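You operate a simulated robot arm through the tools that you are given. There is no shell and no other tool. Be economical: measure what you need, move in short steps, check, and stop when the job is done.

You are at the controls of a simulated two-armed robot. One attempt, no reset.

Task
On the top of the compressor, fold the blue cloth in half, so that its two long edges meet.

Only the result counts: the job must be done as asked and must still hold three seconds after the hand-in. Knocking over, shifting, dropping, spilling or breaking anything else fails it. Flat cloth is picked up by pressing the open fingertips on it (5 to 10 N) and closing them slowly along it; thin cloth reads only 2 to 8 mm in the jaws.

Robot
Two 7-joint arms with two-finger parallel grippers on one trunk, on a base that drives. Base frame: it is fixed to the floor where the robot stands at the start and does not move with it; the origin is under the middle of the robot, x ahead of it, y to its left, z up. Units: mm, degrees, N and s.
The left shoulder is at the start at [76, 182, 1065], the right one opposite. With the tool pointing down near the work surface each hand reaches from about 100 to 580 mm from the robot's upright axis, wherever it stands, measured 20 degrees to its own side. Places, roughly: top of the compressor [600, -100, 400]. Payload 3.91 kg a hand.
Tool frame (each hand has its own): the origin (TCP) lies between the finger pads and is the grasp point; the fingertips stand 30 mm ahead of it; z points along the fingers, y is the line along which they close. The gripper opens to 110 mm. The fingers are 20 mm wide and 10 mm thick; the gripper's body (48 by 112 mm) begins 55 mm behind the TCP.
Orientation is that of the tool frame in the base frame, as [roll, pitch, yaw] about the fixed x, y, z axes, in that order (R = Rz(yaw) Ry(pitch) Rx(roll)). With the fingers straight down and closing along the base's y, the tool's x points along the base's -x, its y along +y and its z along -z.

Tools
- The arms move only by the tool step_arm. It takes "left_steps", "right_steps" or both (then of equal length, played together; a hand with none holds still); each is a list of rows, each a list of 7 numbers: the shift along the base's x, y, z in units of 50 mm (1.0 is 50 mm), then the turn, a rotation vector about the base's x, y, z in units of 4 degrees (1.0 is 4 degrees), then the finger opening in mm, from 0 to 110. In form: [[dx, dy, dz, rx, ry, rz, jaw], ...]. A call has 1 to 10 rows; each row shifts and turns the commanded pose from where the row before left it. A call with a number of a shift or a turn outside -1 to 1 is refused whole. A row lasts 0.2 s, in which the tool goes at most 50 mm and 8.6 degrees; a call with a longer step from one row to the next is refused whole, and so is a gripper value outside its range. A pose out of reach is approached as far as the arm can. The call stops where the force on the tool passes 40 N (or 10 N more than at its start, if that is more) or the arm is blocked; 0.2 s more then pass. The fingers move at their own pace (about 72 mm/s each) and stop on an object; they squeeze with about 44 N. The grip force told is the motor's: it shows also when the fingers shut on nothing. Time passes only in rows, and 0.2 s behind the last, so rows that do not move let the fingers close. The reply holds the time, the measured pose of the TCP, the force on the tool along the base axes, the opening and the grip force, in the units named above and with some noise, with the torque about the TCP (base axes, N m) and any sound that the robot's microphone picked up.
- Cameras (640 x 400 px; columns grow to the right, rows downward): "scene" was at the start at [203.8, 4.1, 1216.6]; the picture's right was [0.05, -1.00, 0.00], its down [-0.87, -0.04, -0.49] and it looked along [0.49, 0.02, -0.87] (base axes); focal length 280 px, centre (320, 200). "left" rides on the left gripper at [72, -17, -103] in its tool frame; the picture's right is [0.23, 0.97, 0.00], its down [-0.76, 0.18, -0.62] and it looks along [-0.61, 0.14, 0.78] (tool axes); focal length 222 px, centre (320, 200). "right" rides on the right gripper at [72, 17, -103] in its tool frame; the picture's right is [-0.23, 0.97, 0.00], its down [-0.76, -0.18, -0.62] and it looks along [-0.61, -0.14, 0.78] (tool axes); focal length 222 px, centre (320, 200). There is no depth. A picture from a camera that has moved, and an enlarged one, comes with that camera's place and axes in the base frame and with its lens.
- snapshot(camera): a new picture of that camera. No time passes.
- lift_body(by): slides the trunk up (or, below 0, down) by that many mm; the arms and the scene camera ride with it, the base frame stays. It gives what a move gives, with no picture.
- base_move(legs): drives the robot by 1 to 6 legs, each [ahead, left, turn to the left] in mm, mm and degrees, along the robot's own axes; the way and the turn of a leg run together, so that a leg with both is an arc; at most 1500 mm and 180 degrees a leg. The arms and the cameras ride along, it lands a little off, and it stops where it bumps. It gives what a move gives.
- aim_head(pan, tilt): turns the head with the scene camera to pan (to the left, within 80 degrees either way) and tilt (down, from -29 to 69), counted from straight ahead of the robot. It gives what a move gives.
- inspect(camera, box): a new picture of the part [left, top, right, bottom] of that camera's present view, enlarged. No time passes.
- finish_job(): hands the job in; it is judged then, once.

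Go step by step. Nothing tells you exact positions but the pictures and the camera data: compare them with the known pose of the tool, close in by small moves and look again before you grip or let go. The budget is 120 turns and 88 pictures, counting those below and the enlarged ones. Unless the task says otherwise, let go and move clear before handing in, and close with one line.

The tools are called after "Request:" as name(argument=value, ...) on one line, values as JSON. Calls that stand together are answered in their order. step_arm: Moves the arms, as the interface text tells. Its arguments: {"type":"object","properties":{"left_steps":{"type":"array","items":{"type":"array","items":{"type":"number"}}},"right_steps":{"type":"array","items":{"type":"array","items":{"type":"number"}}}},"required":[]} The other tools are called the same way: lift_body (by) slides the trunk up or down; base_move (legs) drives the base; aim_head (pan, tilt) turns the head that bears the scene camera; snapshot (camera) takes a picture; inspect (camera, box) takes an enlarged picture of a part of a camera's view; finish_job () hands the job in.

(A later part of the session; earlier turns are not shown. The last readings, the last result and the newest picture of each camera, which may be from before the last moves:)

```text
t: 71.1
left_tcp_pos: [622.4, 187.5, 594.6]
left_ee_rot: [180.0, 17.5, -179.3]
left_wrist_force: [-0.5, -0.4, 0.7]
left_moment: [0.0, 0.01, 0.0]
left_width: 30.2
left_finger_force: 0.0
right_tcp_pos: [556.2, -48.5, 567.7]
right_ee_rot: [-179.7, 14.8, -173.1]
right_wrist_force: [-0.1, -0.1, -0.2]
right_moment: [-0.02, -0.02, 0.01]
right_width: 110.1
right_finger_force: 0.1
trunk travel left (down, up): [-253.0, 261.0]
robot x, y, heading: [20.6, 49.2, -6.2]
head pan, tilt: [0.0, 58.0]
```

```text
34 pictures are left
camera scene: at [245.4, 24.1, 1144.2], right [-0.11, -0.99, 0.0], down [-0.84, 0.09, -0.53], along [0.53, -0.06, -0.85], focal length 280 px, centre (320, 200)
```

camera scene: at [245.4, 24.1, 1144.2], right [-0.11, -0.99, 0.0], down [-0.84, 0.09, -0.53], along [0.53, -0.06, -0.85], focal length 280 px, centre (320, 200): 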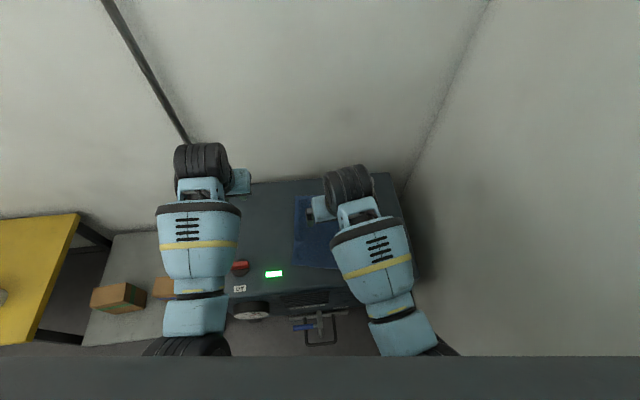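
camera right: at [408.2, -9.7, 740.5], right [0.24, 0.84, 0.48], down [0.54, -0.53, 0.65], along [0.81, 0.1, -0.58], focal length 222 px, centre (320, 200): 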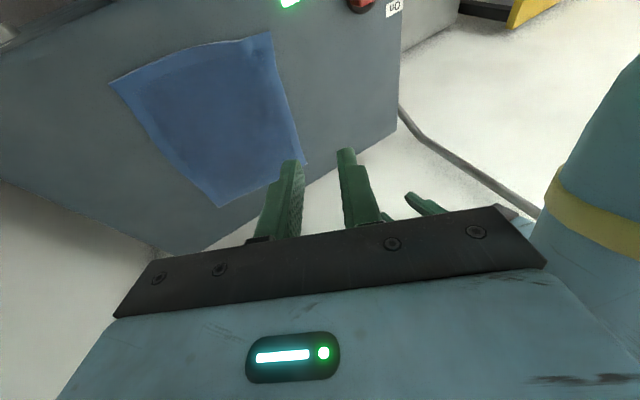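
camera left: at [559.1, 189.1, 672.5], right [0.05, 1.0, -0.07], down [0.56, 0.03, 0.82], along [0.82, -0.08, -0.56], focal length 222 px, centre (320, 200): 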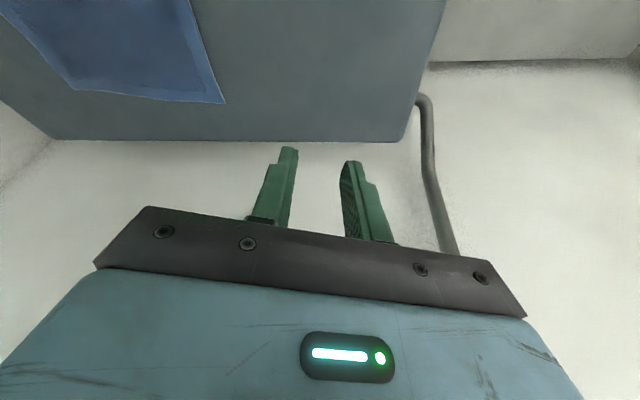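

The base is at (20, 49, -6°) and the right arm is comfortable here. I'll move the right hand over the cloth's middle, fingers wide, pre-turned 40° clockwise.

Request:
step_arm(right_steps=[[0.1, 0.1, -0.1, 0, 0, -1, 110], [0.1, 0.1, -0.1, 0, 0, -1, 110], [0.1, 0.1, -0.2, 0, 0, -1, 110], [0.1, 0.1, -0.2, 0, 0, -1, 110], [0, 0, -0.2, 0, 0, -1, 110], [0, 0, -0.2, 0, 0, -1, 110], [0, 0, -0.2, 0, 0, -1, 110], [0, 0, -0.2, 0, 0, -1, 110], [0, 0, -0.2, 0, 0, -1, 110], [0, 0, 0, 0, 0, -1, 110]])

Request:
snapshot(camera="right")

```text
t: 73.5
left_tcp_pos: [621.9, 187.6, 596.6]
left_ee_rot: [179.9, 17.5, -179.2]
left_wrist_force: [-0.6, 0.0, 0.5]
left_moment: [0.01, -0.04, 0.01]
left_width: 29.9
left_finger_force: 0.1
right_tcp_pos: [575.9, -80.5, 469.3]
right_ee_rot: [-175.7, 16.6, 146.0]
right_wrist_force: [-0.9, 0.4, 1.0]
right_moment: [0.01, 0.01, -0.01]
right_width: 109.9
right_finger_force: 0.1
trunk travel left (down, up): [-253.0, 261.0]
robot x, y, heading: [17.2, 51.0, -6.0]
head pan, tilt: [0.0, 58.0]
stopped in row 10 (right hand): the arm was blocked; the commanded pose is now the measured one
```

```text
33 pictures are left
camera right: at [507.0, -5.3, 546.3], right [0.74, 0.67, 0.0], down [0.38, -0.41, 0.83], along [0.55, -0.61, -0.56], focal length 222 px, centre (320, 200)
```

right: 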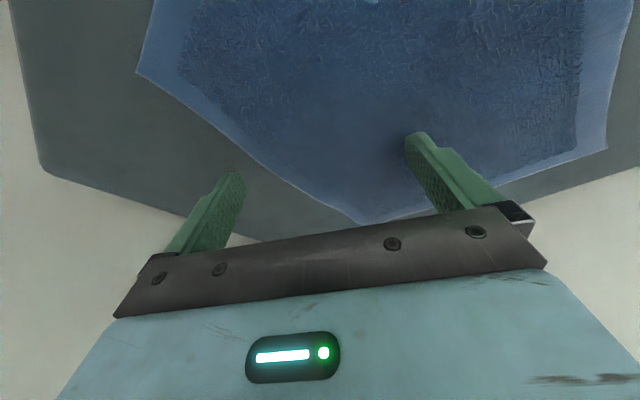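

Clockwise wrist turning swings that elbow into the chest, so I'll spin the other way. I'll return the wrist to neutral over the middle (584, -28) and come down near the cloth.

Request:
step_arm(right_steps=[[0, 0.1, 0.4, 0, 0, 1, 110], [0, 0.1, 0, 0, 0, 1, 110], [0, 0.1, 0, 0, 0, 1, 110], [0, 0.15, 0, 0, 0, 1, 110], [0, 0.15, 0, 0, 0, 1, 110], [0, 0.15, 0, 0, 0, 1, 110], [0.1, 0.15, 0, 0, 0, 1, 110], [0.06, 0.15, -0.2, 0, 0, 0, 110], [0, 0, -0.16, 0, 0, 0, 110], [0, 0, 0, 0, 0, 0, 110]])

```text
t: 75.5
left_tcp_pos: [620.4, 187.5, 597.1]
left_ee_rot: [180.0, 17.7, -179.3]
left_wrist_force: [-0.1, 1.0, -0.2]
left_moment: [0.0, 0.03, 0.02]
left_width: 29.8
left_finger_force: 0.1
right_tcp_pos: [585.8, -47.5, 469.0]
right_ee_rot: [-174.0, 17.1, 174.2]
right_wrist_force: [-4.8, 1.7, 22.7]
right_moment: [1.37, 0.0, 0.31]
right_width: 108.9
right_finger_force: 0.0
trunk travel left (down, up): [-253.0, 261.0]
robot x, y, heading: [20.7, 46.6, -6.0]
head pan, tilt: [0.0, 58.0]
stopped in row 10 (right hand): the force on the tool passed its limit at 41 N (the readings are from after the stop); the commanded pose is now the measured one
```

The hand drifted outward and landed unevenly. I'll lift it, move the base 60 mm left so the right arm works on its own side, and level the hand.

Request:
step_arm(right_steps=[[0, -0.2, 0.4, 0, 0, 0, 110], [0, -0.2, 0.4, 0, 0, 0, 110], [0, 0, 0, 0.6, 0, 0, 110], [0, 0, 0, 0.6, 0, 0, 110], [0, 0, 0, 0, 0, 0, 110]])

Request:
base_move(legs=[[0, 65, 0]])

Request:
snapshot(camera="right")

```text
t: 76.7
left_tcp_pos: [621.9, 186.3, 595.9]
left_ee_rot: [179.9, 17.6, -179.2]
left_wrist_force: [-0.6, 0.4, 0.9]
left_moment: [0.02, 0.01, 0.01]
left_width: 29.9
left_finger_force: 0.2
right_tcp_pos: [582.8, -65.7, 506.0]
right_ee_rot: [-179.1, 16.0, 172.8]
right_wrist_force: [-1.0, 0.2, 0.0]
right_moment: [0.03, -0.03, 0.0]
right_width: 110.0
right_finger_force: 0.2
trunk travel left (down, up): [-253.0, 261.0]
robot x, y, heading: [19.9, 46.3, -6.2]
head pan, tilt: [0.0, 58.0]
```

```text
t: 78.0
left_tcp_pos: [629.5, 251.1, 596.2]
left_ee_rot: [180.0, 17.6, -179.1]
left_wrist_force: [-0.6, 0.7, -0.2]
left_moment: [0.01, 0.0, 0.01]
left_width: 30.1
left_finger_force: 0.1
right_tcp_pos: [591.7, -2.9, 506.4]
right_ee_rot: [-179.0, 16.2, 172.9]
right_wrist_force: [-0.1, -0.1, 0.2]
right_moment: [0.0, 0.02, -0.01]
right_width: 109.6
right_finger_force: 0.0
trunk travel left (down, up): [-253.0, 261.0]
robot x, y, heading: [22.6, 111.0, -6.3]
head pan, tilt: [0.0, 58.0]
```

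```text
32 pictures are left
camera right: at [495.1, 28.8, 584.8], right [0.34, 0.94, 0.05], down [0.53, -0.24, 0.81], along [0.77, -0.25, -0.58], focal length 222 px, centre (320, 200)
```

right: 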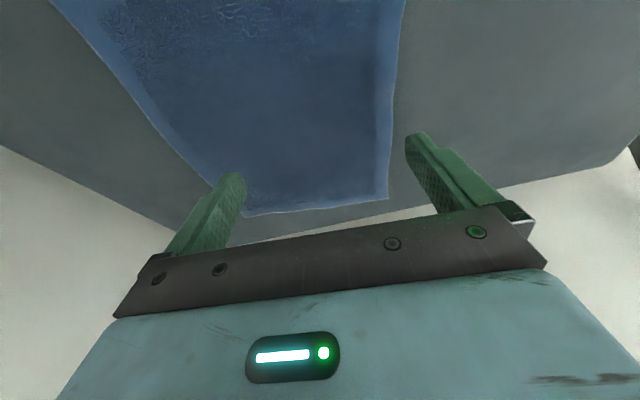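

The cloth is still flat, centred near (597, -27). I'll move over its middle and lower until the open fingers press.

Request:
step_arm(right_steps=[[-0.05, -0.25, 0, 0.2, 0, 0, 110], [0, -0.25, -0.2, 0, 0, 0, 110], [0, 0, -0.3, 0, 0, 0, 110], [0, 0, -0.14, 0, 0, 0, 110], [0, 0, -0.1, 0, 0, 0, 110], [0, 0, 0, 0, 0, 0, 110]])

```text
t: 79.3
left_tcp_pos: [628.0, 251.2, 595.3]
left_ee_rot: [179.9, 17.6, -179.2]
left_wrist_force: [0.2, 0.8, -0.1]
left_moment: [0.03, -0.01, 0.0]
left_width: 30.0
left_finger_force: 0.0
right_tcp_pos: [588.7, -28.4, 468.1]
right_ee_rot: [-179.8, 16.0, 172.6]
right_wrist_force: [0.3, 0.3, 0.4]
right_moment: [-0.02, 0.02, 0.03]
right_width: 110.3
right_finger_force: 0.1
trunk travel left (down, up): [-253.0, 261.0]
robot x, y, heading: [31.0, 111.2, -6.1]
head pan, tilt: [0.0, 58.0]
```

Tracking is exact here. I'll press a few millimetres and start turning counter-clockwise.

Request:
step_arm(right_steps=[[0, 0, -0.06, 0, 0, 0, 110], [0, 0, -0.03, 0, 0, 0, 110], [0, 0, 0, 0, 0, 1, 110], [0, 0, 0, 0, 0, 1, 110], [0, 0, 0, 0, 0, 1, 110], [0, 0, 0, 0, 0, 1, 110]])

Request:
snapshot(camera="right")

```text
t: 80.8
left_tcp_pos: [628.9, 251.6, 596.2]
left_ee_rot: [179.9, 17.7, -179.1]
left_wrist_force: [-0.3, 0.3, 0.4]
left_moment: [-0.01, -0.02, 0.03]
left_width: 29.8
left_finger_force: 0.0
right_tcp_pos: [587.8, -27.1, 463.8]
right_ee_rot: [-179.8, 16.0, -171.5]
right_wrist_force: [0.4, 0.5, 2.0]
right_moment: [0.01, 0.05, -0.07]
right_width: 110.1
right_finger_force: 0.1
trunk travel left (down, up): [-253.0, 261.0]
robot x, y, heading: [27.2, 105.9, -6.4]
head pan, tilt: [0.0, 58.0]
```

```text
31 pictures are left
camera right: at [487.8, -25.1, 543.9], right [0.07, 1.0, 0.06], down [0.58, -0.09, 0.81], along [0.81, -0.02, -0.58], focal length 222 px, centre (320, 200)
```

right: 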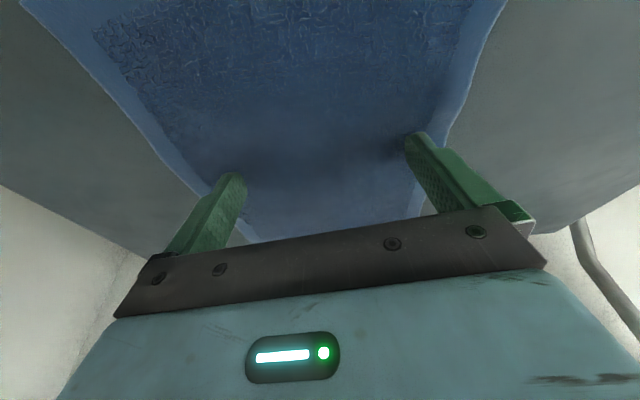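

The left edge seems to have turned with the hand, from about -7° to +2°. I'll press a bit more and keep turning.

Request:
step_arm(right_steps=[[0, 0, -0.03, 0, 0, 0, 110], [0, 0, 0, 0, 0, 1, 110], [0, 0, 0, 0, 0, 1, 110], [0, 0, 0, 0, 0, 1, 110], [0, 0, 0, 0, 0, 1, 110], [0, 0, 0, 0, 0, 1, 110], [0, 0, 0, 0, 0, 1, 110], [0, 0, 0, 0, 0, 1, 110], [0, 0, 0, 0, 0, 1, 110]])

Request:
snapshot(camera="right")

Request:
snapshot(camera="scene")

```text
t: 82.8
left_tcp_pos: [628.3, 252.2, 596.1]
left_ee_rot: [179.8, 17.7, -179.1]
left_wrist_force: [1.0, 0.4, -0.1]
left_moment: [-0.01, 0.01, 0.02]
left_width: 29.8
left_finger_force: 0.0
right_tcp_pos: [588.0, -26.0, 464.0]
right_ee_rot: [-179.8, 16.0, -139.3]
right_wrist_force: [1.2, 0.4, 10.6]
right_moment: [0.13, 0.07, -0.21]
right_width: 109.8
right_finger_force: 0.0
trunk travel left (down, up): [-253.0, 261.0]
robot x, y, heading: [32.3, 116.5, -6.0]
head pan, tilt: [0.0, 58.0]
```

```text
30 pictures are left
camera right: at [502.3, -77.9, 542.8], right [-0.47, 0.88, 0.06], down [0.54, 0.23, 0.81], along [0.7, 0.41, -0.58], focal length 222 px, centre (320, 200)
```

right: 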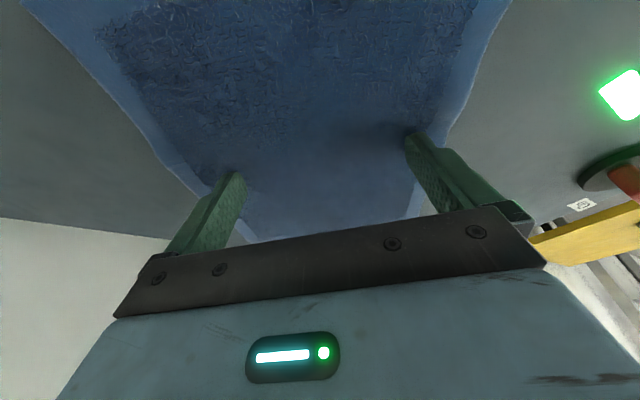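

```text
29 pictures are left
camera scene: at [251.3, 88.4, 1144.4], right [-0.11, -0.99, 0.0], down [-0.84, 0.09, -0.53], along [0.53, -0.06, -0.85], focal length 280 px, centre (320, 200)
```

scene: 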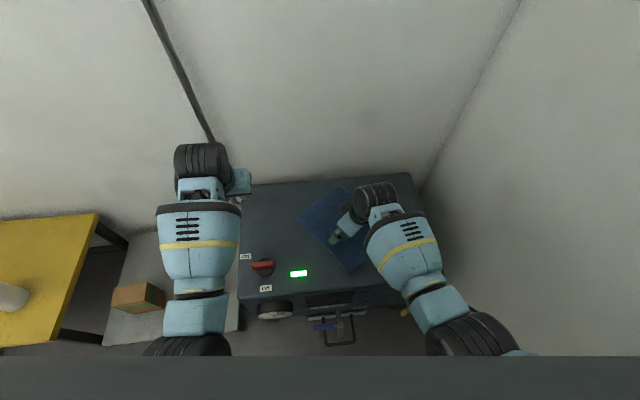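

The cloth turns rigidly with the hand; it is now about 40° round. I'll continue.

Request:
step_arm(right_steps=[[0, 0, 0, 0, 0, 1, 110], [0, 0, 0, 0, 0, 1, 110], [0, 0, 0, 0, 0, 1, 110], [0, 0, 0, 0, 0, 1, 110], [0, 0, 0, 0, 0, 1, 110], [0, 0, 0, 0, 0, 1, 110], [0, 0, 0, 0, 0, 1, 110], [0, 0, 0, 0, 0, 1, 110], [0, 0, 0, 0, 0, 1, 110], [0, 0, 0, 0, 0, 1, 110]])

Request:
snapshot(camera="scene")

```text
t: 85.0
left_tcp_pos: [629.2, 250.9, 596.8]
left_ee_rot: [179.9, 17.7, -179.2]
left_wrist_force: [-0.1, 0.4, -0.1]
left_moment: [0.0, 0.03, -0.01]
left_width: 30.1
left_finger_force: 0.1
right_tcp_pos: [588.9, -26.8, 463.3]
right_ee_rot: [-179.8, 16.1, -99.3]
right_wrist_force: [-0.3, 0.3, 13.9]
right_moment: [0.05, 0.23, -0.24]
right_width: 109.9
right_finger_force: 0.2
trunk travel left (down, up): [-253.0, 261.0]
robot x, y, heading: [33.1, 112.4, -6.0]
head pan, tilt: [0.0, 58.0]
```

```text
28 pictures are left
camera scene: at [251.2, 88.4, 1144.4], right [-0.11, -0.99, 0.0], down [-0.84, 0.09, -0.53], along [0.53, -0.06, -0.85], focal length 280 px, centre (320, 200)
```

scene: 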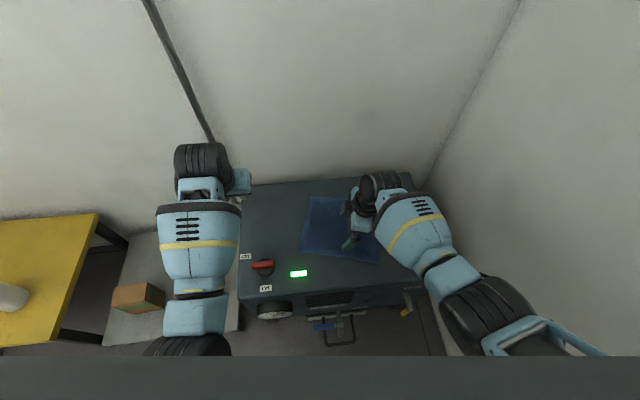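

The cloth is now roughly crosswise: its near long edge runs from about (542, 103) to (482, -110). The right hand already closes across that edge, so I'll lift it, start turning the left hand clockwise to match, and turn the base to -15°.

Request:
step_arm(right_steps=[[0, 0, 0.4, 0, 0, 0, 110], [0, 0, 0.6, 0, 0, 0, 110], [-0.4, -0.3, 0, 0, 0, 0, 110], [-0.4, -0.3, 0, 0, 0, 0, 110], [0, 0, 0, 0, 0, 0, 30], [0, 0, 0, 0, 0, 0, 30], [0, 0, 0, 0, 0, 0, 30], [0, 0, 0, 0, 0, 0, 30], [0, 0, 0, 0, 0, 0, 30], [0, 0, 0, 0, 0, 0, 30]], left_steps=[[0, 0, 0, 0, 0, -1, 30], [0, 0, 0, 0, 0, -1, 30], [0, 0, 0, 0, 0, -1, 30], [0, 0, 0, 0, 0, -1, 30], [0, 0, 0, 0, 0, -1, 30], [0, 0, 0, 0, 0, -1, 30], [0, 0, 0, 0, 0, -1, 30], [0, 0, 0, 0, 0, -1, 30], [0, 0, 0, 0, 0, -1, 30], [0, 0, 0, 0, 0, -1, 30]])

Request:
base_move(legs=[[0, 12, -9]])

Request:
step_arm(left_steps=[[-0.2, 0, 0, 0, 0, -1, 30], [-0.2, 0, 0, 0, 0, -1, 30], [-0.2, 0, 0, 0, 0, -1, 30], [-0.2, 0, 0, 0, 0, -1, 30], [0, 0, 0, 0, 0, -1, 30], [0, 0, 0, 0, 0, -1, 30], [0, 0, 0, 0, 0, -1, 30], [0, 0, 0, 0, 0, -1, 30], [0, 0, 0, 0, 0, -1, 30], [0, 0, 0, 0, 0, -1, 30]])

Request:
snapshot(camera="scene")

```text
t: 87.2
left_tcp_pos: [628.0, 251.3, 596.6]
left_ee_rot: [180.0, 17.6, 140.7]
left_wrist_force: [-0.1, 0.0, 0.5]
left_moment: [-0.02, 0.0, 0.05]
left_width: 30.0
left_finger_force: 0.3
right_tcp_pos: [547.8, -56.1, 512.5]
right_ee_rot: [-179.8, 16.0, -99.4]
right_wrist_force: [-0.4, 0.8, 0.5]
right_moment: [-0.05, 0.01, 0.0]
right_width: 30.1
right_finger_force: 0.2
trunk travel left (down, up): [-253.0, 261.0]
robot x, y, heading: [24.8, 113.4, -6.2]
head pan, tilt: [0.0, 58.0]
```

```text
t: 88.2
left_tcp_pos: [645.6, 167.8, 595.5]
left_ee_rot: [179.9, 17.7, 131.9]
left_wrist_force: [0.3, 0.5, -0.2]
left_moment: [0.01, 0.04, 0.03]
left_width: 29.8
left_finger_force: 0.1
right_tcp_pos: [516.8, -124.5, 513.7]
right_ee_rot: [-179.9, 16.1, -108.4]
right_wrist_force: [0.4, 0.7, 1.0]
right_moment: [-0.04, -0.01, -0.03]
right_width: 30.0
right_finger_force: 0.0
trunk travel left (down, up): [-253.0, 261.0]
robot x, y, heading: [26.8, 122.1, -15.0]
head pan, tilt: [0.0, 58.0]
```

```text
t: 90.4
left_tcp_pos: [605.1, 168.2, 595.5]
left_ee_rot: [179.9, 17.6, 91.7]
left_wrist_force: [-0.3, 0.0, -0.7]
left_moment: [-0.03, 0.02, 0.02]
left_width: 30.2
left_finger_force: 0.1
right_tcp_pos: [516.9, -123.4, 513.9]
right_ee_rot: [-179.9, 15.9, -108.3]
right_wrist_force: [-0.2, -0.1, -0.5]
right_moment: [-0.02, 0.01, 0.02]
right_width: 29.8
right_finger_force: 0.1
trunk travel left (down, up): [-253.0, 261.0]
robot x, y, heading: [26.8, 118.7, -15.5]
head pan, tilt: [0.0, 58.0]
```

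```text
27 pictures are left
camera scene: at [247.7, 65.0, 1144.2], right [-0.26, -0.97, 0.0], down [-0.82, 0.22, -0.53], along [0.51, -0.14, -0.85], focal length 280 px, centre (320, 200)
```

scene: 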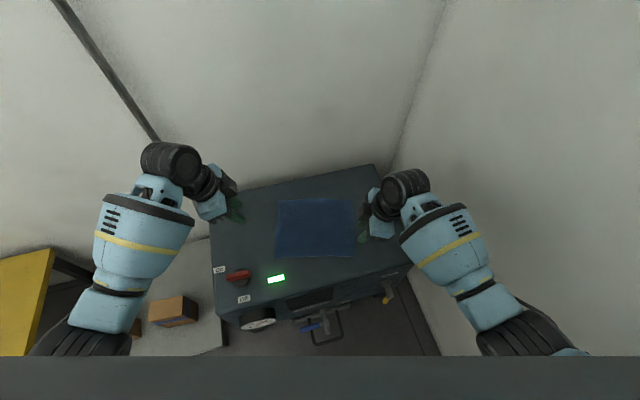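

Now the cloth lies flat and crosswise with both hands comfortably on either side. I'll zoom in to measure its corners.

Request:
inspect(camera="scene", box=[250, 170, 390, 280])

```text
3.64 times, centred on (320, 225) of scene
camera zoom: at [247.7, 65.0, 1144.2], right [-0.26, -0.97, 0.0], down [-0.82, 0.22, -0.53], along [0.51, -0.14, -0.85], focal length 1018 px, centre (320, 109)
```

zoom: 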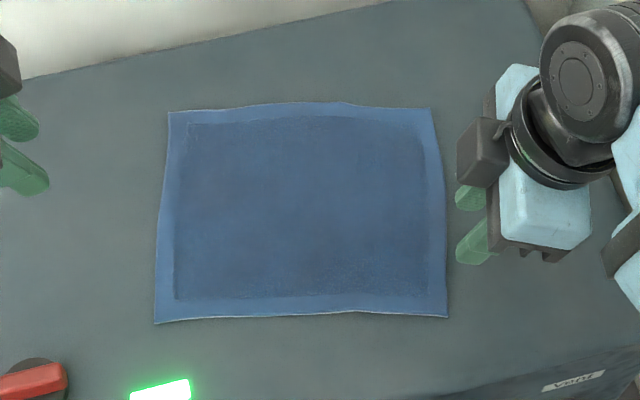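

The cloth corners: near edge (529,112)–(478,-95), far edge (704,69)–(652,-140), about 214 × 179. I'll bring the left hand over (550, 88) and the right over (508, -84), just above the near edge, squared to it.

Request:
step_arm(left_steps=[[-0.2, -0.2, 0, 0, 0, -0.6, 30], [-0.2, -0.3, -0.3, 0, 0, -0.6, 30], [-0.2, -0.3, -0.4, 0, 0, -0.6, 30], [-0.2, -0.3, -0.4, 0, 0, -0.6, 30], [-0.2, -0.3, -0.4, 0, 0, -0.6, 30], [-0.1, -0.2, -0.4, 0, 0, -0.6, 30], [0, 0, -0.4, 0, 0, -0.3, 30], [0, 0, 0, 0, 0, 0, 30]], right_steps=[[-0.1, 0.2, 0, 0, 0, 0.5, 30], [-0.08, 0.3, 0, 0, 0, 0.5, 30], [0, 0.29, -0.2, 0, 0, 0, 30], [0, 0, -0.2, 0, 0, 0, 30], [0, 0, -0.2, 0, 0, 0, 30], [0, 0, -0.1, 0, 0, 0, 30], [0, 0, 0, 0, 0, 0, 30], [0, 0, 0, 0, 0, 0, 30]])

Request:
inspect(camera="scene", box=[250, 170, 390, 280])

Request:
inspect(camera="left", box=[160, 0, 480, 220])

Request:
inspect(camera="right", box=[160, 0, 480, 220])

```text
t: 92.2
left_tcp_pos: [550.9, 87.0, 480.2]
left_ee_rot: [179.8, 17.5, 76.2]
left_wrist_force: [-0.1, 0.5, 0.3]
left_moment: [0.03, -0.03, 0.03]
left_width: 30.0
left_finger_force: 0.0
right_tcp_pos: [508.6, -85.0, 478.7]
right_ee_rot: [-179.9, 16.1, -104.4]
right_wrist_force: [-0.8, -0.4, -0.3]
right_moment: [-0.01, 0.02, 0.02]
right_width: 30.1
right_finger_force: 0.0
trunk travel left (down, up): [-253.0, 261.0]
robot x, y, heading: [27.6, 122.1, -15.1]
head pan, tilt: [0.0, 58.0]
```

```text
3.64 times, centred on (320, 225) of scene
camera zoom: at [247.6, 64.9, 1144.2], right [-0.26, -0.97, 0.0], down [-0.82, 0.22, -0.53], along [0.51, -0.14, -0.85], focal length 1018 px, centre (320, 109)
```

zoom: 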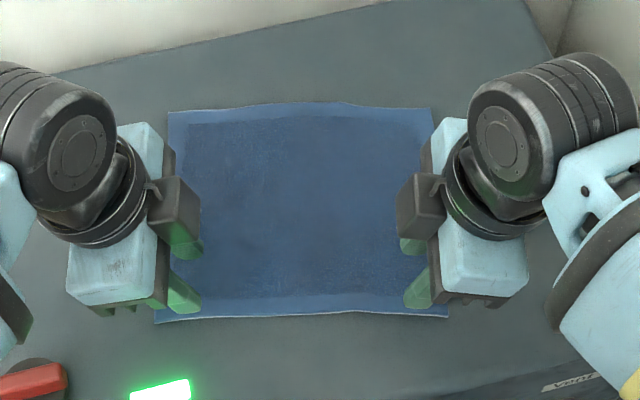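

```text
1.82 times, centred on (320, 110) of left
camera zoom: at [557.5, 188.4, 557.6], right [1.0, -0.02, -0.07], down [0.04, -0.56, 0.82], along [-0.06, -0.83, -0.56], focal length 404 px, centre (320, 364)
```

zoom: 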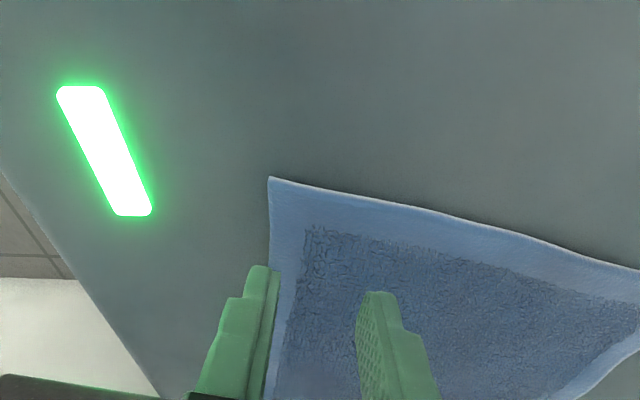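

```text
1.82 times, centred on (320, 110) of right
camera zoom: at [466.9, -175.5, 557.5], right [-0.89, 0.45, 0.06], down [0.31, 0.5, 0.81], along [0.34, 0.74, -0.58], focal length 404 px, centre (320, 364)
```

zoom: 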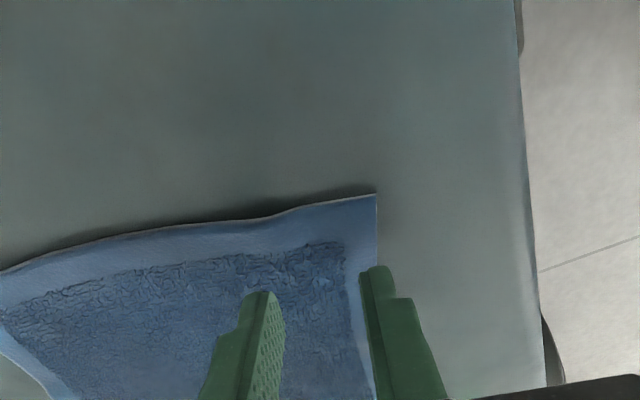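

Both hands are well placed, with the outer fingers 2–4 mm inside the edge. I'll lower both to light contact.

Request:
step_arm(left_steps=[[0, 0, -0.16, 0, 0, 0, 30], [0, 0, -0.1, 0, 0, 0, 30], [0, 0, -0.04, 0, 0, 0, 30], [0, 0, 0, 0, 0, 0, 30]], right_steps=[[0.03, 0, -0.14, 0, 0, 0, 30], [0, 0, -0.1, 0, 0, 0, 30], [0, 0, -0.03, 0, 0, 0, 30], [0, 0, 0, 0, 0, 0, 30]])

```text
t: 93.2
left_tcp_pos: [550.9, 88.2, 465.9]
left_ee_rot: [179.9, 17.6, 76.1]
left_wrist_force: [-0.6, -0.8, 0.9]
left_moment: [-0.02, 0.01, 0.01]
left_width: 30.2
left_finger_force: 0.0
right_tcp_pos: [509.5, -84.1, 466.0]
right_ee_rot: [-179.8, 16.1, -104.3]
right_wrist_force: [-0.3, -0.1, 2.2]
right_moment: [-0.02, -0.01, 0.03]
right_width: 30.1
right_finger_force: 0.0
trunk travel left (down, up): [-253.0, 261.0]
robot x, y, heading: [28.1, 123.9, -15.3]
head pan, tilt: [0.0, 58.0]
```

Light contact on both hands. I'll press slightly more and close both slowly together.

Request:
step_arm(left_steps=[[0, 0, -0.04, 0, 0, 0, 30], [0, 0, -0.01, 0, 0, 0, 26], [0, 0, 0, 0, 0, 0, 22], [0, 0, 0, 0, 0, 0, 18], [0, 0, 0, 0, 0, 0, 15], [0, 0, 0, 0, 0, 0, 12], [0, 0, 0, 0, 0, 0, 9], [0, 0, 0, 0, 0, 0, 6], [0, 0, 0, 0, 0, 0, 2], [0, 0, 0, 0, 0, 0, 0]], right_steps=[[0, 0, -0.03, 0, 0, 0, 30], [0, 0, 0, 0, 0, 0, 26], [0, 0, 0, 0, 0, 0, 22], [0, 0, 0, 0, 0, 0, 18], [0, 0, 0, 0, 0, 0, 15], [0, 0, 0, 0, 0, 0, 12], [0, 0, 0, 0, 0, 0, 9], [0, 0, 0, 0, 0, 0, 6], [0, 0, 0, 0, 0, 0, 2], [0, 0, 0, 0, 0, 0, 0]])

Request:
inspect(camera="left", box=[160, 0, 480, 220])

Request:
inspect(camera="right", box=[160, 0, 480, 220])

```text
t: 95.4
left_tcp_pos: [549.5, 87.1, 465.4]
left_ee_rot: [179.8, 17.6, 76.3]
left_wrist_force: [-1.1, 0.1, 10.1]
left_moment: [0.05, 0.07, -0.01]
left_width: 3.0
left_finger_force: 42.8
right_tcp_pos: [509.1, -85.0, 463.6]
right_ee_rot: [-179.7, 16.2, -104.4]
right_wrist_force: [0.8, 0.7, 7.7]
right_moment: [0.03, -0.04, -0.01]
right_width: 3.7
right_finger_force: 43.5
trunk travel left (down, up): [-253.0, 261.0]
robot x, y, heading: [30.4, 121.5, -15.4]
head pan, tilt: [0.0, 58.0]
```

```text
1.82 times, centred on (320, 110) of left
camera zoom: at [557.4, 188.6, 540.6], right [1.0, -0.02, -0.07], down [0.04, -0.56, 0.83], along [-0.05, -0.83, -0.56], focal length 404 px, centre (320, 364)
```

zoom: 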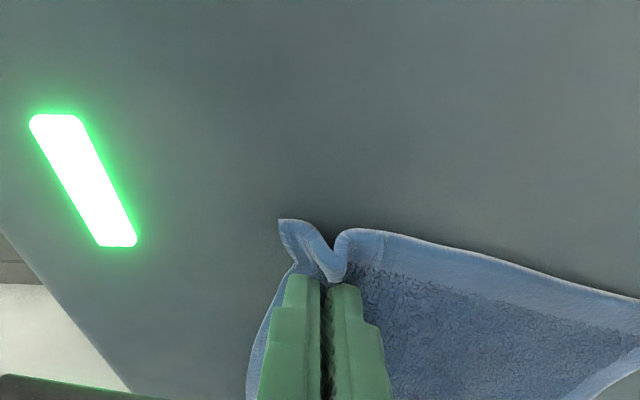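

```text
1.82 times, centred on (320, 110) of right
camera zoom: at [467.9, -175.8, 543.2], right [-0.89, 0.45, 0.06], down [0.31, 0.5, 0.81], along [0.34, 0.74, -0.58], focal length 404 px, centre (320, 364)
```

zoom: 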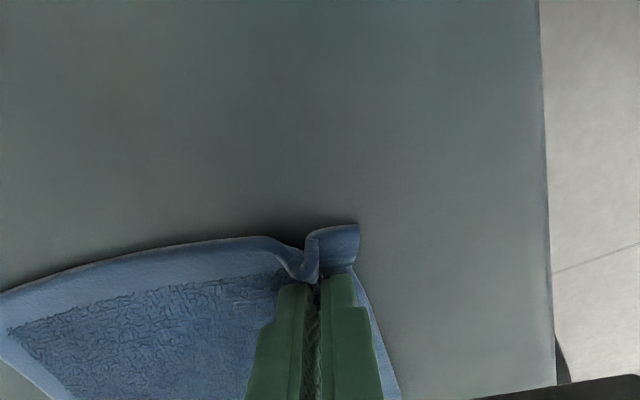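

Both ends are pinched (3.0 and 3.7 mm). Now I'll lift and carry both hands together in an arc toward the far edge, tipping the fingertips gradually forward so the edge lies down outward.

Request:
step_arm(left_steps=[[0.153, -0.038, 0.438, -0.24, -0.97, 0, 0], [0.192, -0.048, 0.276, -0.24, -0.97, 0, 0], [0.233, -0.058, 0.172, -0.24, -0.97, 0, 0], [0.27, -0.067, 0.09, -0.24, -0.97, 0, 0], [0.272, -0.067, 0.028, -0.24, -0.97, 0, 0], [0.274, -0.068, -0.096, -0.24, -0.97, 0, 0]], right_steps=[[0.153, -0.038, 0.438, -0.24, -0.97, 0, 0], [0.192, -0.048, 0.276, -0.24, -0.97, 0, 0], [0.233, -0.058, 0.172, -0.24, -0.97, 0, 0], [0.27, -0.067, 0.09, -0.24, -0.97, 0, 0], [0.272, -0.067, 0.028, -0.24, -0.97, 0, 0], [0.274, -0.068, -0.096, -0.24, -0.97, 0, 0]])

Request:
snapshot(camera="scene")

Request:
snapshot(camera="left")

```text
t: 96.8
left_tcp_pos: [619.5, 69.8, 508.8]
left_ee_rot: [154.9, 16.2, 68.7]
left_wrist_force: [0.3, 0.7, -0.5]
left_moment: [0.03, 0.1, 0.01]
left_width: 3.0
left_finger_force: 42.7
right_tcp_pos: [579.7, -102.0, 508.6]
right_ee_rot: [-155.0, 14.8, -97.7]
right_wrist_force: [-0.2, -0.2, 0.2]
right_moment: [0.06, 0.06, 0.01]
right_width: 3.3
right_finger_force: 43.7
trunk travel left (down, up): [-253.0, 261.0]
robot x, y, heading: [30.5, 123.8, -15.3]
head pan, tilt: [0.0, 58.0]
```

```text
20 pictures are left
camera scene: at [247.8, 64.9, 1144.2], right [-0.26, -0.97, 0.0], down [-0.82, 0.22, -0.53], along [0.51, -0.14, -0.85], focal length 280 px, centre (320, 200)
```

scene: 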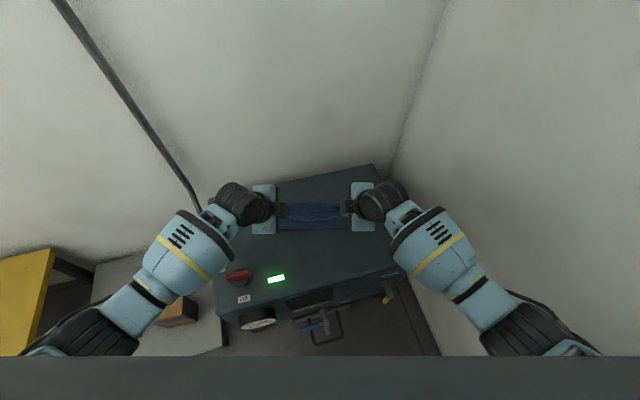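

```text
19 pictures are left
camera left: at [599.5, 178.3, 571.1], right [0.94, -0.01, 0.34], down [-0.3, -0.48, 0.83], along [0.15, -0.88, -0.45], focal length 222 px, centre (320, 200)
```

left: 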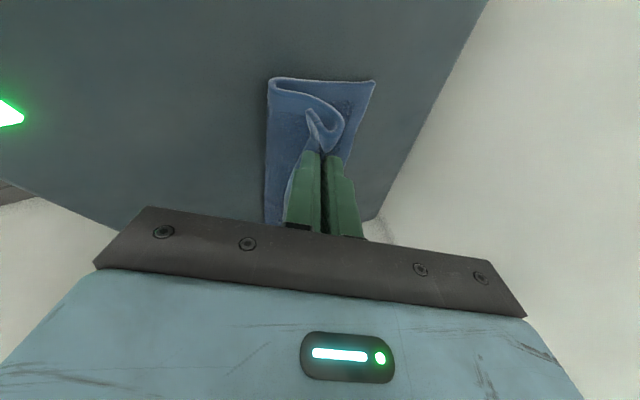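

The flap is folding over as hoped; the short edge tail curls back on top of it, which I may need to flip forward afterwards. I'll finish the arc and lay it down.

Request:
step_arm(left_steps=[[0.274, -0.068, -0.178, -0.24, -0.97, 0, 0], [0.217, -0.054, -0.262, -0.24, -0.97, 0, 0], [0.161, -0.04, -0.302, -0.24, -0.97, 0, 0], [0, 0, 0, 0, 0, 0, 0]], right_steps=[[0.274, -0.068, -0.178, -0.24, -0.97, 0, 0], [0.217, -0.054, -0.262, -0.24, -0.97, 0, 0], [0.161, -0.04, -0.302, -0.24, -0.97, 0, 0], [0, 0, 0, 0, 0, 0, 0]])

Request:
inspect(camera="left", box=[200, 40, 440, 220])

```text
t: 97.8
left_tcp_pos: [652.6, 61.4, 471.4]
left_ee_rot: [142.5, 14.2, 65.6]
left_wrist_force: [-0.3, -0.1, 1.6]
left_moment: [-0.01, 0.06, 0.03]
left_width: 2.9
left_finger_force: 43.1
right_tcp_pos: [612.5, -111.5, 471.3]
right_ee_rot: [-142.7, 13.2, -94.7]
right_wrist_force: [1.0, 0.2, -0.5]
right_moment: [0.01, 0.1, 0.01]
right_width: 3.5
right_finger_force: 43.9
trunk travel left (down, up): [-253.0, 261.0]
robot x, y, heading: [25.7, 127.8, -15.2]
head pan, tilt: [0.0, 58.0]
```

```text
2.22 times, centred on (320, 130) of left
camera zoom: at [620.3, 173.2, 523.4], right [0.85, 0.01, 0.52], down [-0.46, -0.44, 0.77], along [0.24, -0.9, -0.37], focal length 494 px, centre (320, 356)
```

zoom: 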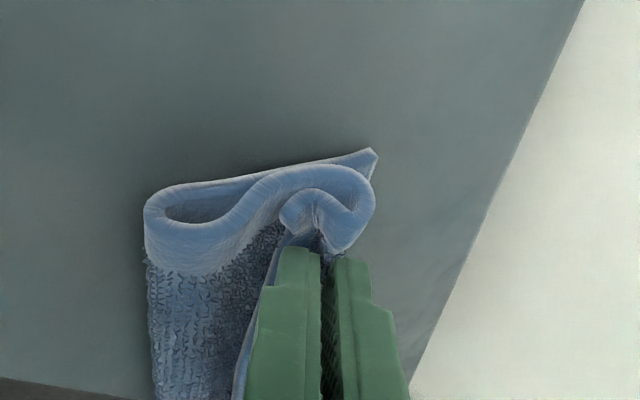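

The edge tail is curled under the fingers on top of the flap. I'll bring the tools back upright while lifting to about 45 mm, so that on release the edge can spring open and fall forward.

Request:
step_arm(left_steps=[[0, 0, 0.16, 0.24, 0.97, 0, 0], [0, 0, 0.16, 0.24, 0.97, 0, 0], [0, 0, 0.12, 0.24, 0.97, 0, 0], [0, 0, 0.1, 0.24, 0.97, 0, 0], [0.02, 0, 0.08, 0.24, 0.97, 0, 0], [0.02, -0.005, 0.06, 0.24, 0.97, 0, 0], [0.02, -0.005, 0.04, 0.24, 0.97, 0, 0], [0.02, -0.005, 0, 0.24, 0.97, 0, 0], [0.02, 0, 0, 0.24, 0.97, 0, 0]], right_steps=[[0, 0, 0.16, 0.24, 0.97, 0, 0], [0, 0, 0.16, 0.24, 0.97, 0, 0], [0, 0, 0.12, 0.24, 0.97, 0, 0], [0, 0, 0.1, 0.24, 0.97, 0, 0], [0.02, 0, 0.08, 0.24, 0.97, 0, 0], [0.02, -0.005, 0.06, 0.24, 0.97, 0, 0], [0.02, -0.005, 0.04, 0.24, 0.97, 0, 0], [0.02, -0.005, 0, 0.24, 0.97, 0, 0], [0.02, 0, 0, 0.24, 0.97, 0, 0]])

Request:
inspect(camera="left", box=[200, 40, 440, 220])

```text
t: 99.8
left_tcp_pos: [657.9, 61.1, 507.1]
left_ee_rot: [180.0, 17.6, 76.2]
left_wrist_force: [-0.8, -0.5, -0.2]
left_moment: [-0.01, -0.08, 0.03]
left_width: 2.7
left_finger_force: 42.5
right_tcp_pos: [616.7, -110.6, 508.4]
right_ee_rot: [179.9, 16.2, -104.3]
right_wrist_force: [1.5, 0.2, 0.3]
right_moment: [0.0, -0.11, 0.01]
right_width: 3.3
right_finger_force: 43.4
trunk travel left (down, up): [-253.0, 261.0]
robot x, y, heading: [29.0, 124.2, -15.2]
head pan, tilt: [0.0, 58.0]
```

```text
2.22 times, centred on (320, 130) of left
camera zoom: at [665.8, 163.1, 584.0], right [1.0, -0.02, -0.07], down [0.04, -0.56, 0.82], along [-0.06, -0.83, -0.56], focal length 494 px, centre (320, 356)
```

zoom: 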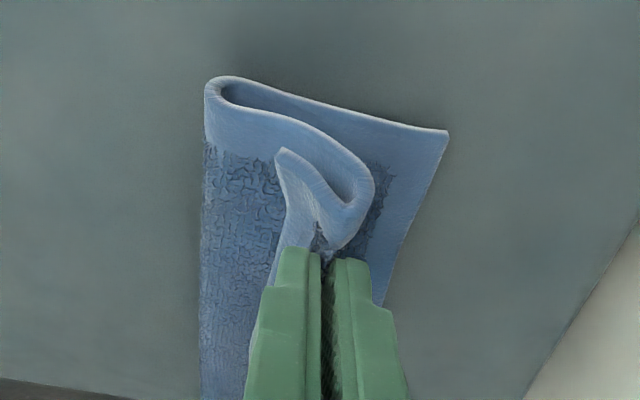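

The flap slopes up to the fingers with the edge tail hanging free. I'll open both hands together and let it fall.

Request:
step_arm(left_steps=[[0, 0, 0, 0, 0, 0, 40], [0, 0, 0, 0, 0, 0, 40], [0, 0, 0.5, 0, 0, 0, 40], [0, 0, 0.8, 0, 0, 0, 40], [0, 0.4, 0.2, 0, 0, 0, 40], [0, 0.4, 0, 0, 0, 0, 40]], right_steps=[[0, 0, 0, 0, 0, 0, 40], [0, 0, 0, 0, 0, 0, 40], [0, 0, 0.5, 0, 0, 0, 40], [0, 0, 0.8, 0, 0, 0, 40], [0, -0.4, 0.2, 0, 0, 0, 40], [0, -0.4, 0, 0, 0, 0, 40]])

Request:
inspect(camera="scene", box=[250, 170, 390, 280])

Request:
inspect(camera="left", box=[200, 0, 440, 180])

```text
t: 101.2
left_tcp_pos: [657.4, 101.0, 582.0]
left_ee_rot: [179.9, 17.6, 76.3]
left_wrist_force: [-0.5, -0.1, 0.6]
left_moment: [0.02, -0.03, 0.01]
left_width: 39.9
left_finger_force: 0.2
right_tcp_pos: [617.6, -150.6, 581.6]
right_ee_rot: [-179.9, 16.1, -104.4]
right_wrist_force: [0.7, 0.1, 1.6]
right_moment: [0.01, 0.01, -0.01]
right_width: 40.3
right_finger_force: 0.0
trunk travel left (down, up): [-253.0, 261.0]
robot x, y, heading: [28.1, 124.2, -15.3]
head pan, tilt: [0.0, 58.0]
```

```text
3.64 times, centred on (320, 225) of scene
camera zoom: at [247.7, 65.0, 1144.2], right [-0.26, -0.97, 0.0], down [-0.82, 0.22, -0.53], along [0.51, -0.14, -0.85], focal length 1018 px, centre (320, 109)
```

zoom: 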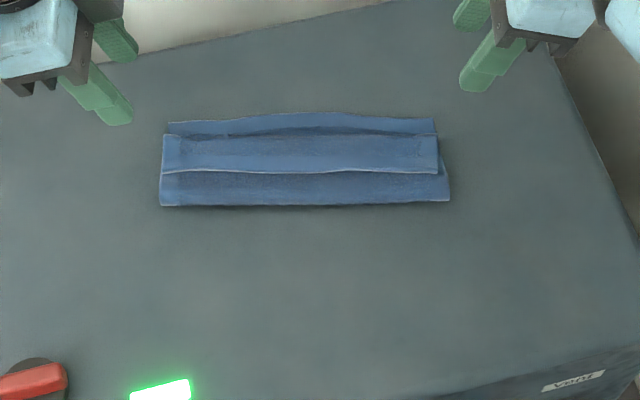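

```text
2.22 times, centred on (320, 90) of left
camera zoom: at [664.7, 202.9, 659.5], right [1.0, -0.02, -0.07], down [0.04, -0.56, 0.82], along [-0.06, -0.83, -0.56], focal length 494 px, centre (320, 444)
```

zoom: 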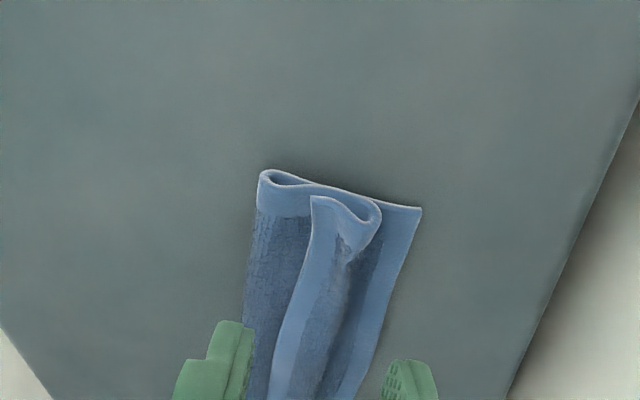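

The fold is neat, but the last 30 mm of the top edge is turned back like a cuff. I'll close both fingers, bring the tips down on the flap just behind that cuff's free edge, and then sweep it forward.

Request:
step_arm(left_steps=[[-0.4, -0.2, 0, 0, 0, 0, 0], [-0.4, -0.4, -0.2, 0, 0, 0, 0], [0, -0.5, -0.4, 0, 0, 0, 0], [0, -0.02, -0.6, 0, 0, 0, 0], [0, 0, -0.6, 0, 0, 0, 0], [0, 0, -0.2, 0, 0, 0, 0], [0, 0, 0, 0, 0, 0, 0]], right_steps=[[-0.3, 0.3, 0, 0, 0, 0, 0], [-0.32, 0.4, -0.2, 0, 0, 0, 0], [0, 0.5, -0.4, 0, 0, 0, 0], [0, 0.3, -0.6, 0, 0, 0, 0], [0, 0, -0.6, 0, 0, 0, 0], [0, 0, -0.2, 0, 0, 0, 0], [0, 0, 0, 0, 0, 0, 0]])

Request:
inspect(camera="left", box=[200, 40, 440, 220])

Request:
inspect(camera="right", box=[200, 40, 440, 220])

```text
t: 102.8
left_tcp_pos: [617.2, 46.7, 482.5]
left_ee_rot: [179.9, 17.6, 76.2]
left_wrist_force: [-0.5, 0.2, 0.4]
left_moment: [-0.03, 0.0, 0.01]
left_width: 0.0
left_finger_force: 37.6
right_tcp_pos: [586.2, -75.3, 482.5]
right_ee_rot: [-179.8, 16.1, -104.5]
right_wrist_force: [0.3, 0.2, 0.6]
right_moment: [-0.03, -0.01, -0.02]
right_width: 0.1
right_finger_force: 37.9
trunk travel left (down, up): [-253.0, 261.0]
robot x, y, heading: [29.8, 125.2, -15.4]
head pan, tilt: [0.0, 58.0]
```

```text
2.22 times, centred on (320, 130) of left
camera zoom: at [625.4, 146.7, 559.0], right [1.0, -0.02, -0.07], down [0.04, -0.56, 0.82], along [-0.06, -0.83, -0.56], focal length 494 px, centre (320, 356)
```

zoom: 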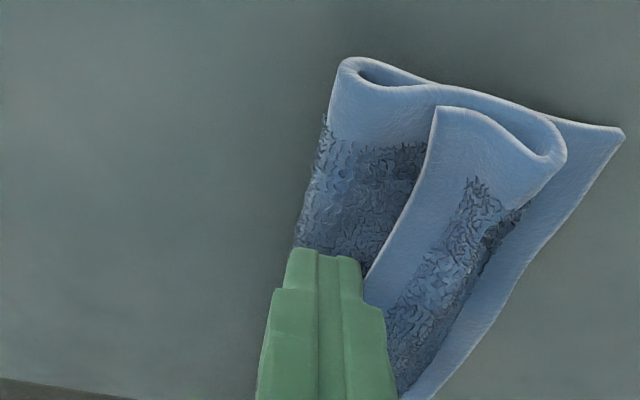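

```text
2.22 times, centred on (320, 130) of right
camera zoom: at [544.5, -166.9, 561.6], right [-0.89, 0.45, 0.06], down [0.31, 0.5, 0.81], along [0.34, 0.74, -0.58], focal length 494 px, centre (320, 356)
```

zoom: 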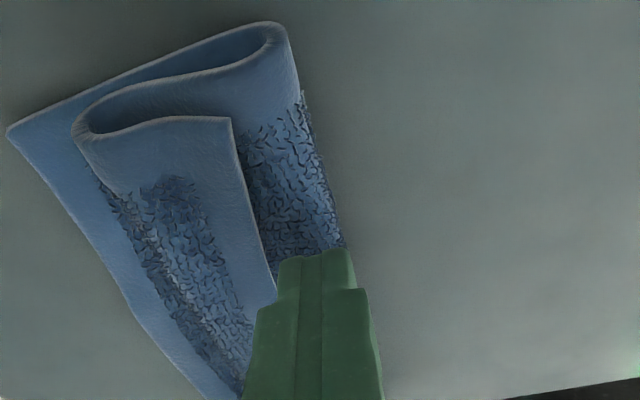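

The tips stand just behind the cuff's free edge. I'll lower both to light touch on the flap.

Request:
step_arm(left_steps=[[0, 0, -0.12, 0, 0, 0, 0], [0, 0, -0.06, 0, 0, 0, 0], [0, 0, 0, 0, 0, 0, 0]], right_steps=[[0, 0, -0.12, 0, 0, 0, 0], [0, 0, -0.06, 0, 0, 0, 0], [0, 0, 0, 0, 0, 0, 0]])

Request:
inspect(camera="left", box=[200, 40, 440, 220])

```text
t: 103.6
left_tcp_pos: [617.9, 45.0, 473.5]
left_ee_rot: [180.0, 17.6, 76.2]
left_wrist_force: [0.1, 0.4, -0.4]
left_moment: [0.02, 0.02, -0.01]
left_width: 0.0
left_finger_force: 37.6
right_tcp_pos: [585.7, -76.4, 474.6]
right_ee_rot: [-179.9, 16.0, -104.4]
right_wrist_force: [-0.4, 0.1, -0.3]
right_moment: [0.02, -0.01, 0.01]
right_width: 0.0
right_finger_force: 37.1
trunk travel left (down, up): [-253.0, 261.0]
robot x, y, heading: [30.5, 122.4, -15.1]
head pan, tilt: [0.0, 58.0]
```

```text
2.22 times, centred on (320, 130) of left
camera zoom: at [625.6, 146.6, 550.0], right [1.0, -0.02, -0.07], down [0.04, -0.56, 0.82], along [-0.06, -0.83, -0.56], focal length 494 px, centre (320, 356)
```

zoom: 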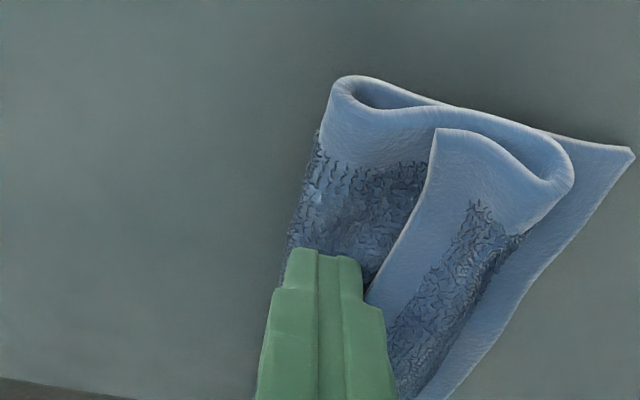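

Pushing the edge would only buckle it. Better: re-pinch the cuff right at its free edge (near finger behind the edge, far finger on the cuff) and carry that edge forward. I'll lift and set both hands for that near the cuff's ends.

Request:
step_arm(left_steps=[[0, 0, 0.4, 0, 0, 0, 22], [0.3, 0.16, 0, 0, 0, 0, 22], [0.29, 0.14, -0.1, 0, 0, 0, 22], [0, 0, -0.2, 0, 0, 0, 22], [0, 0, 0, 0, 0, 0, 22]], right_steps=[[0, 0, 0.4, 0, 0, 0, 22], [0.2, -0.26, 0, 0, 0, 0, 22], [0.22, -0.26, -0.1, 0, 0, 0, 22], [0, 0, -0.2, 0, 0, 0, 22], [0, 0, 0, 0, 0, 0, 22]])

Request:
inspect(camera="left", box=[200, 40, 440, 220])

Request:
inspect(camera="right", box=[200, 40, 440, 220])

```text
t: 104.8
left_tcp_pos: [647.6, 60.1, 477.4]
left_ee_rot: [179.9, 17.6, 76.3]
left_wrist_force: [0.0, 0.1, 0.0]
left_moment: [-0.01, -0.01, 0.01]
left_width: 22.2
left_finger_force: 0.1
right_tcp_pos: [607.5, -101.2, 478.0]
right_ee_rot: [-179.9, 16.1, -104.4]
right_wrist_force: [0.7, 0.4, 0.2]
right_moment: [0.01, 0.02, 0.0]
right_width: 21.9
right_finger_force: 0.0
trunk travel left (down, up): [-253.0, 261.0]
robot x, y, heading: [27.3, 123.2, -15.0]
head pan, tilt: [0.0, 58.0]
```

```text
2.22 times, centred on (320, 130) of left
camera zoom: at [655.5, 161.9, 555.2], right [1.0, -0.02, -0.07], down [0.04, -0.56, 0.82], along [-0.06, -0.83, -0.56], focal length 494 px, centre (320, 356)
```

zoom: 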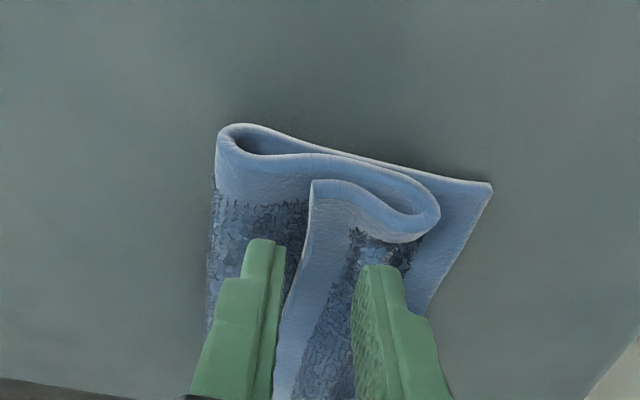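

```text
2.22 times, centred on (320, 130) of right
camera zoom: at [565.4, -193.1, 557.4], right [-0.89, 0.45, 0.06], down [0.31, 0.5, 0.81], along [0.34, 0.74, -0.58], focal length 494 px, centre (320, 356)
```

zoom: 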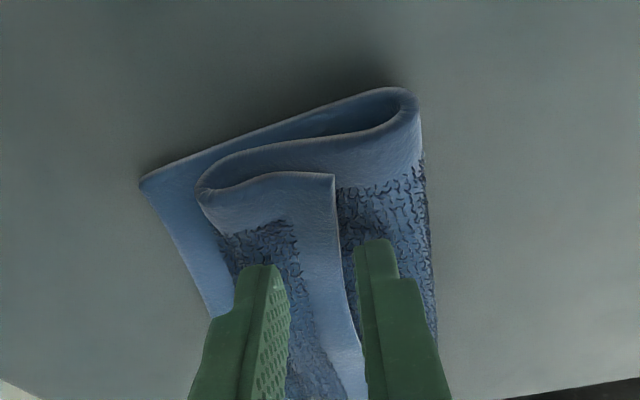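

The placement is just right on both sides. I'll lower until the tips press lightly.

Request:
step_arm(left_steps=[[0, 0, -0.08, 0, 0, 0, 22], [0, 0, -0.06, 0, 0, 0, 22], [0, 0, 0, 0, 0, 0, 22]], right_steps=[[0, 0, -0.08, 0, 0, 0, 22], [0, 0, -0.06, 0, 0, 0, 22], [0, 0, 0, 0, 0, 0, 22]])

```text
t: 105.6
left_tcp_pos: [647.3, 59.4, 472.1]
left_ee_rot: [179.8, 17.6, 76.2]
left_wrist_force: [0.1, -0.1, 0.5]
left_moment: [0.0, 0.0, 0.02]
left_width: 21.9
left_finger_force: 0.1
right_tcp_pos: [607.2, -102.4, 473.7]
right_ee_rot: [-179.8, 16.1, -104.4]
right_wrist_force: [-0.6, -0.4, 1.3]
right_moment: [0.0, 0.02, 0.0]
right_width: 22.0
right_finger_force: 0.0
trunk travel left (down, up): [-253.0, 261.0]
robot x, y, heading: [26.0, 124.0, -15.0]
head pan, tilt: [0.0, 58.0]
```

Request:
step_arm(left_steps=[[0, 0, -0.06, 0, 0, 0, 22], [0, 0, -0.03, 0, 0, 0, 22], [0, 0, 0, 0, 0, 0, 22]], right_steps=[[0, 0, -0.06, 0, 0, 0, 22], [0, 0, -0.03, 0, 0, 0, 22], [0, 0, 0, 0, 0, 0, 22]])

```text
t: 106.4
left_tcp_pos: [647.2, 60.1, 467.3]
left_ee_rot: [179.8, 17.7, 76.2]
left_wrist_force: [-1.0, 0.5, 8.2]
left_moment: [-0.05, -0.07, -0.01]
left_width: 22.1
left_finger_force: 0.1
right_tcp_pos: [607.0, -94.0, 472.9]
right_ee_rot: [-179.4, 16.7, -103.3]
right_wrist_force: [0.1, -0.7, 0.9]
right_moment: [-0.01, 0.0, -0.01]
right_width: 22.2
right_finger_force: 0.1
right hand out of reach, approached as far as the arm can: row 2
trunk travel left (down, up): [-253.0, 261.0]
robot x, y, heading: [27.0, 127.9, -15.2]
head pan, tilt: [0.0, 58.0]
```

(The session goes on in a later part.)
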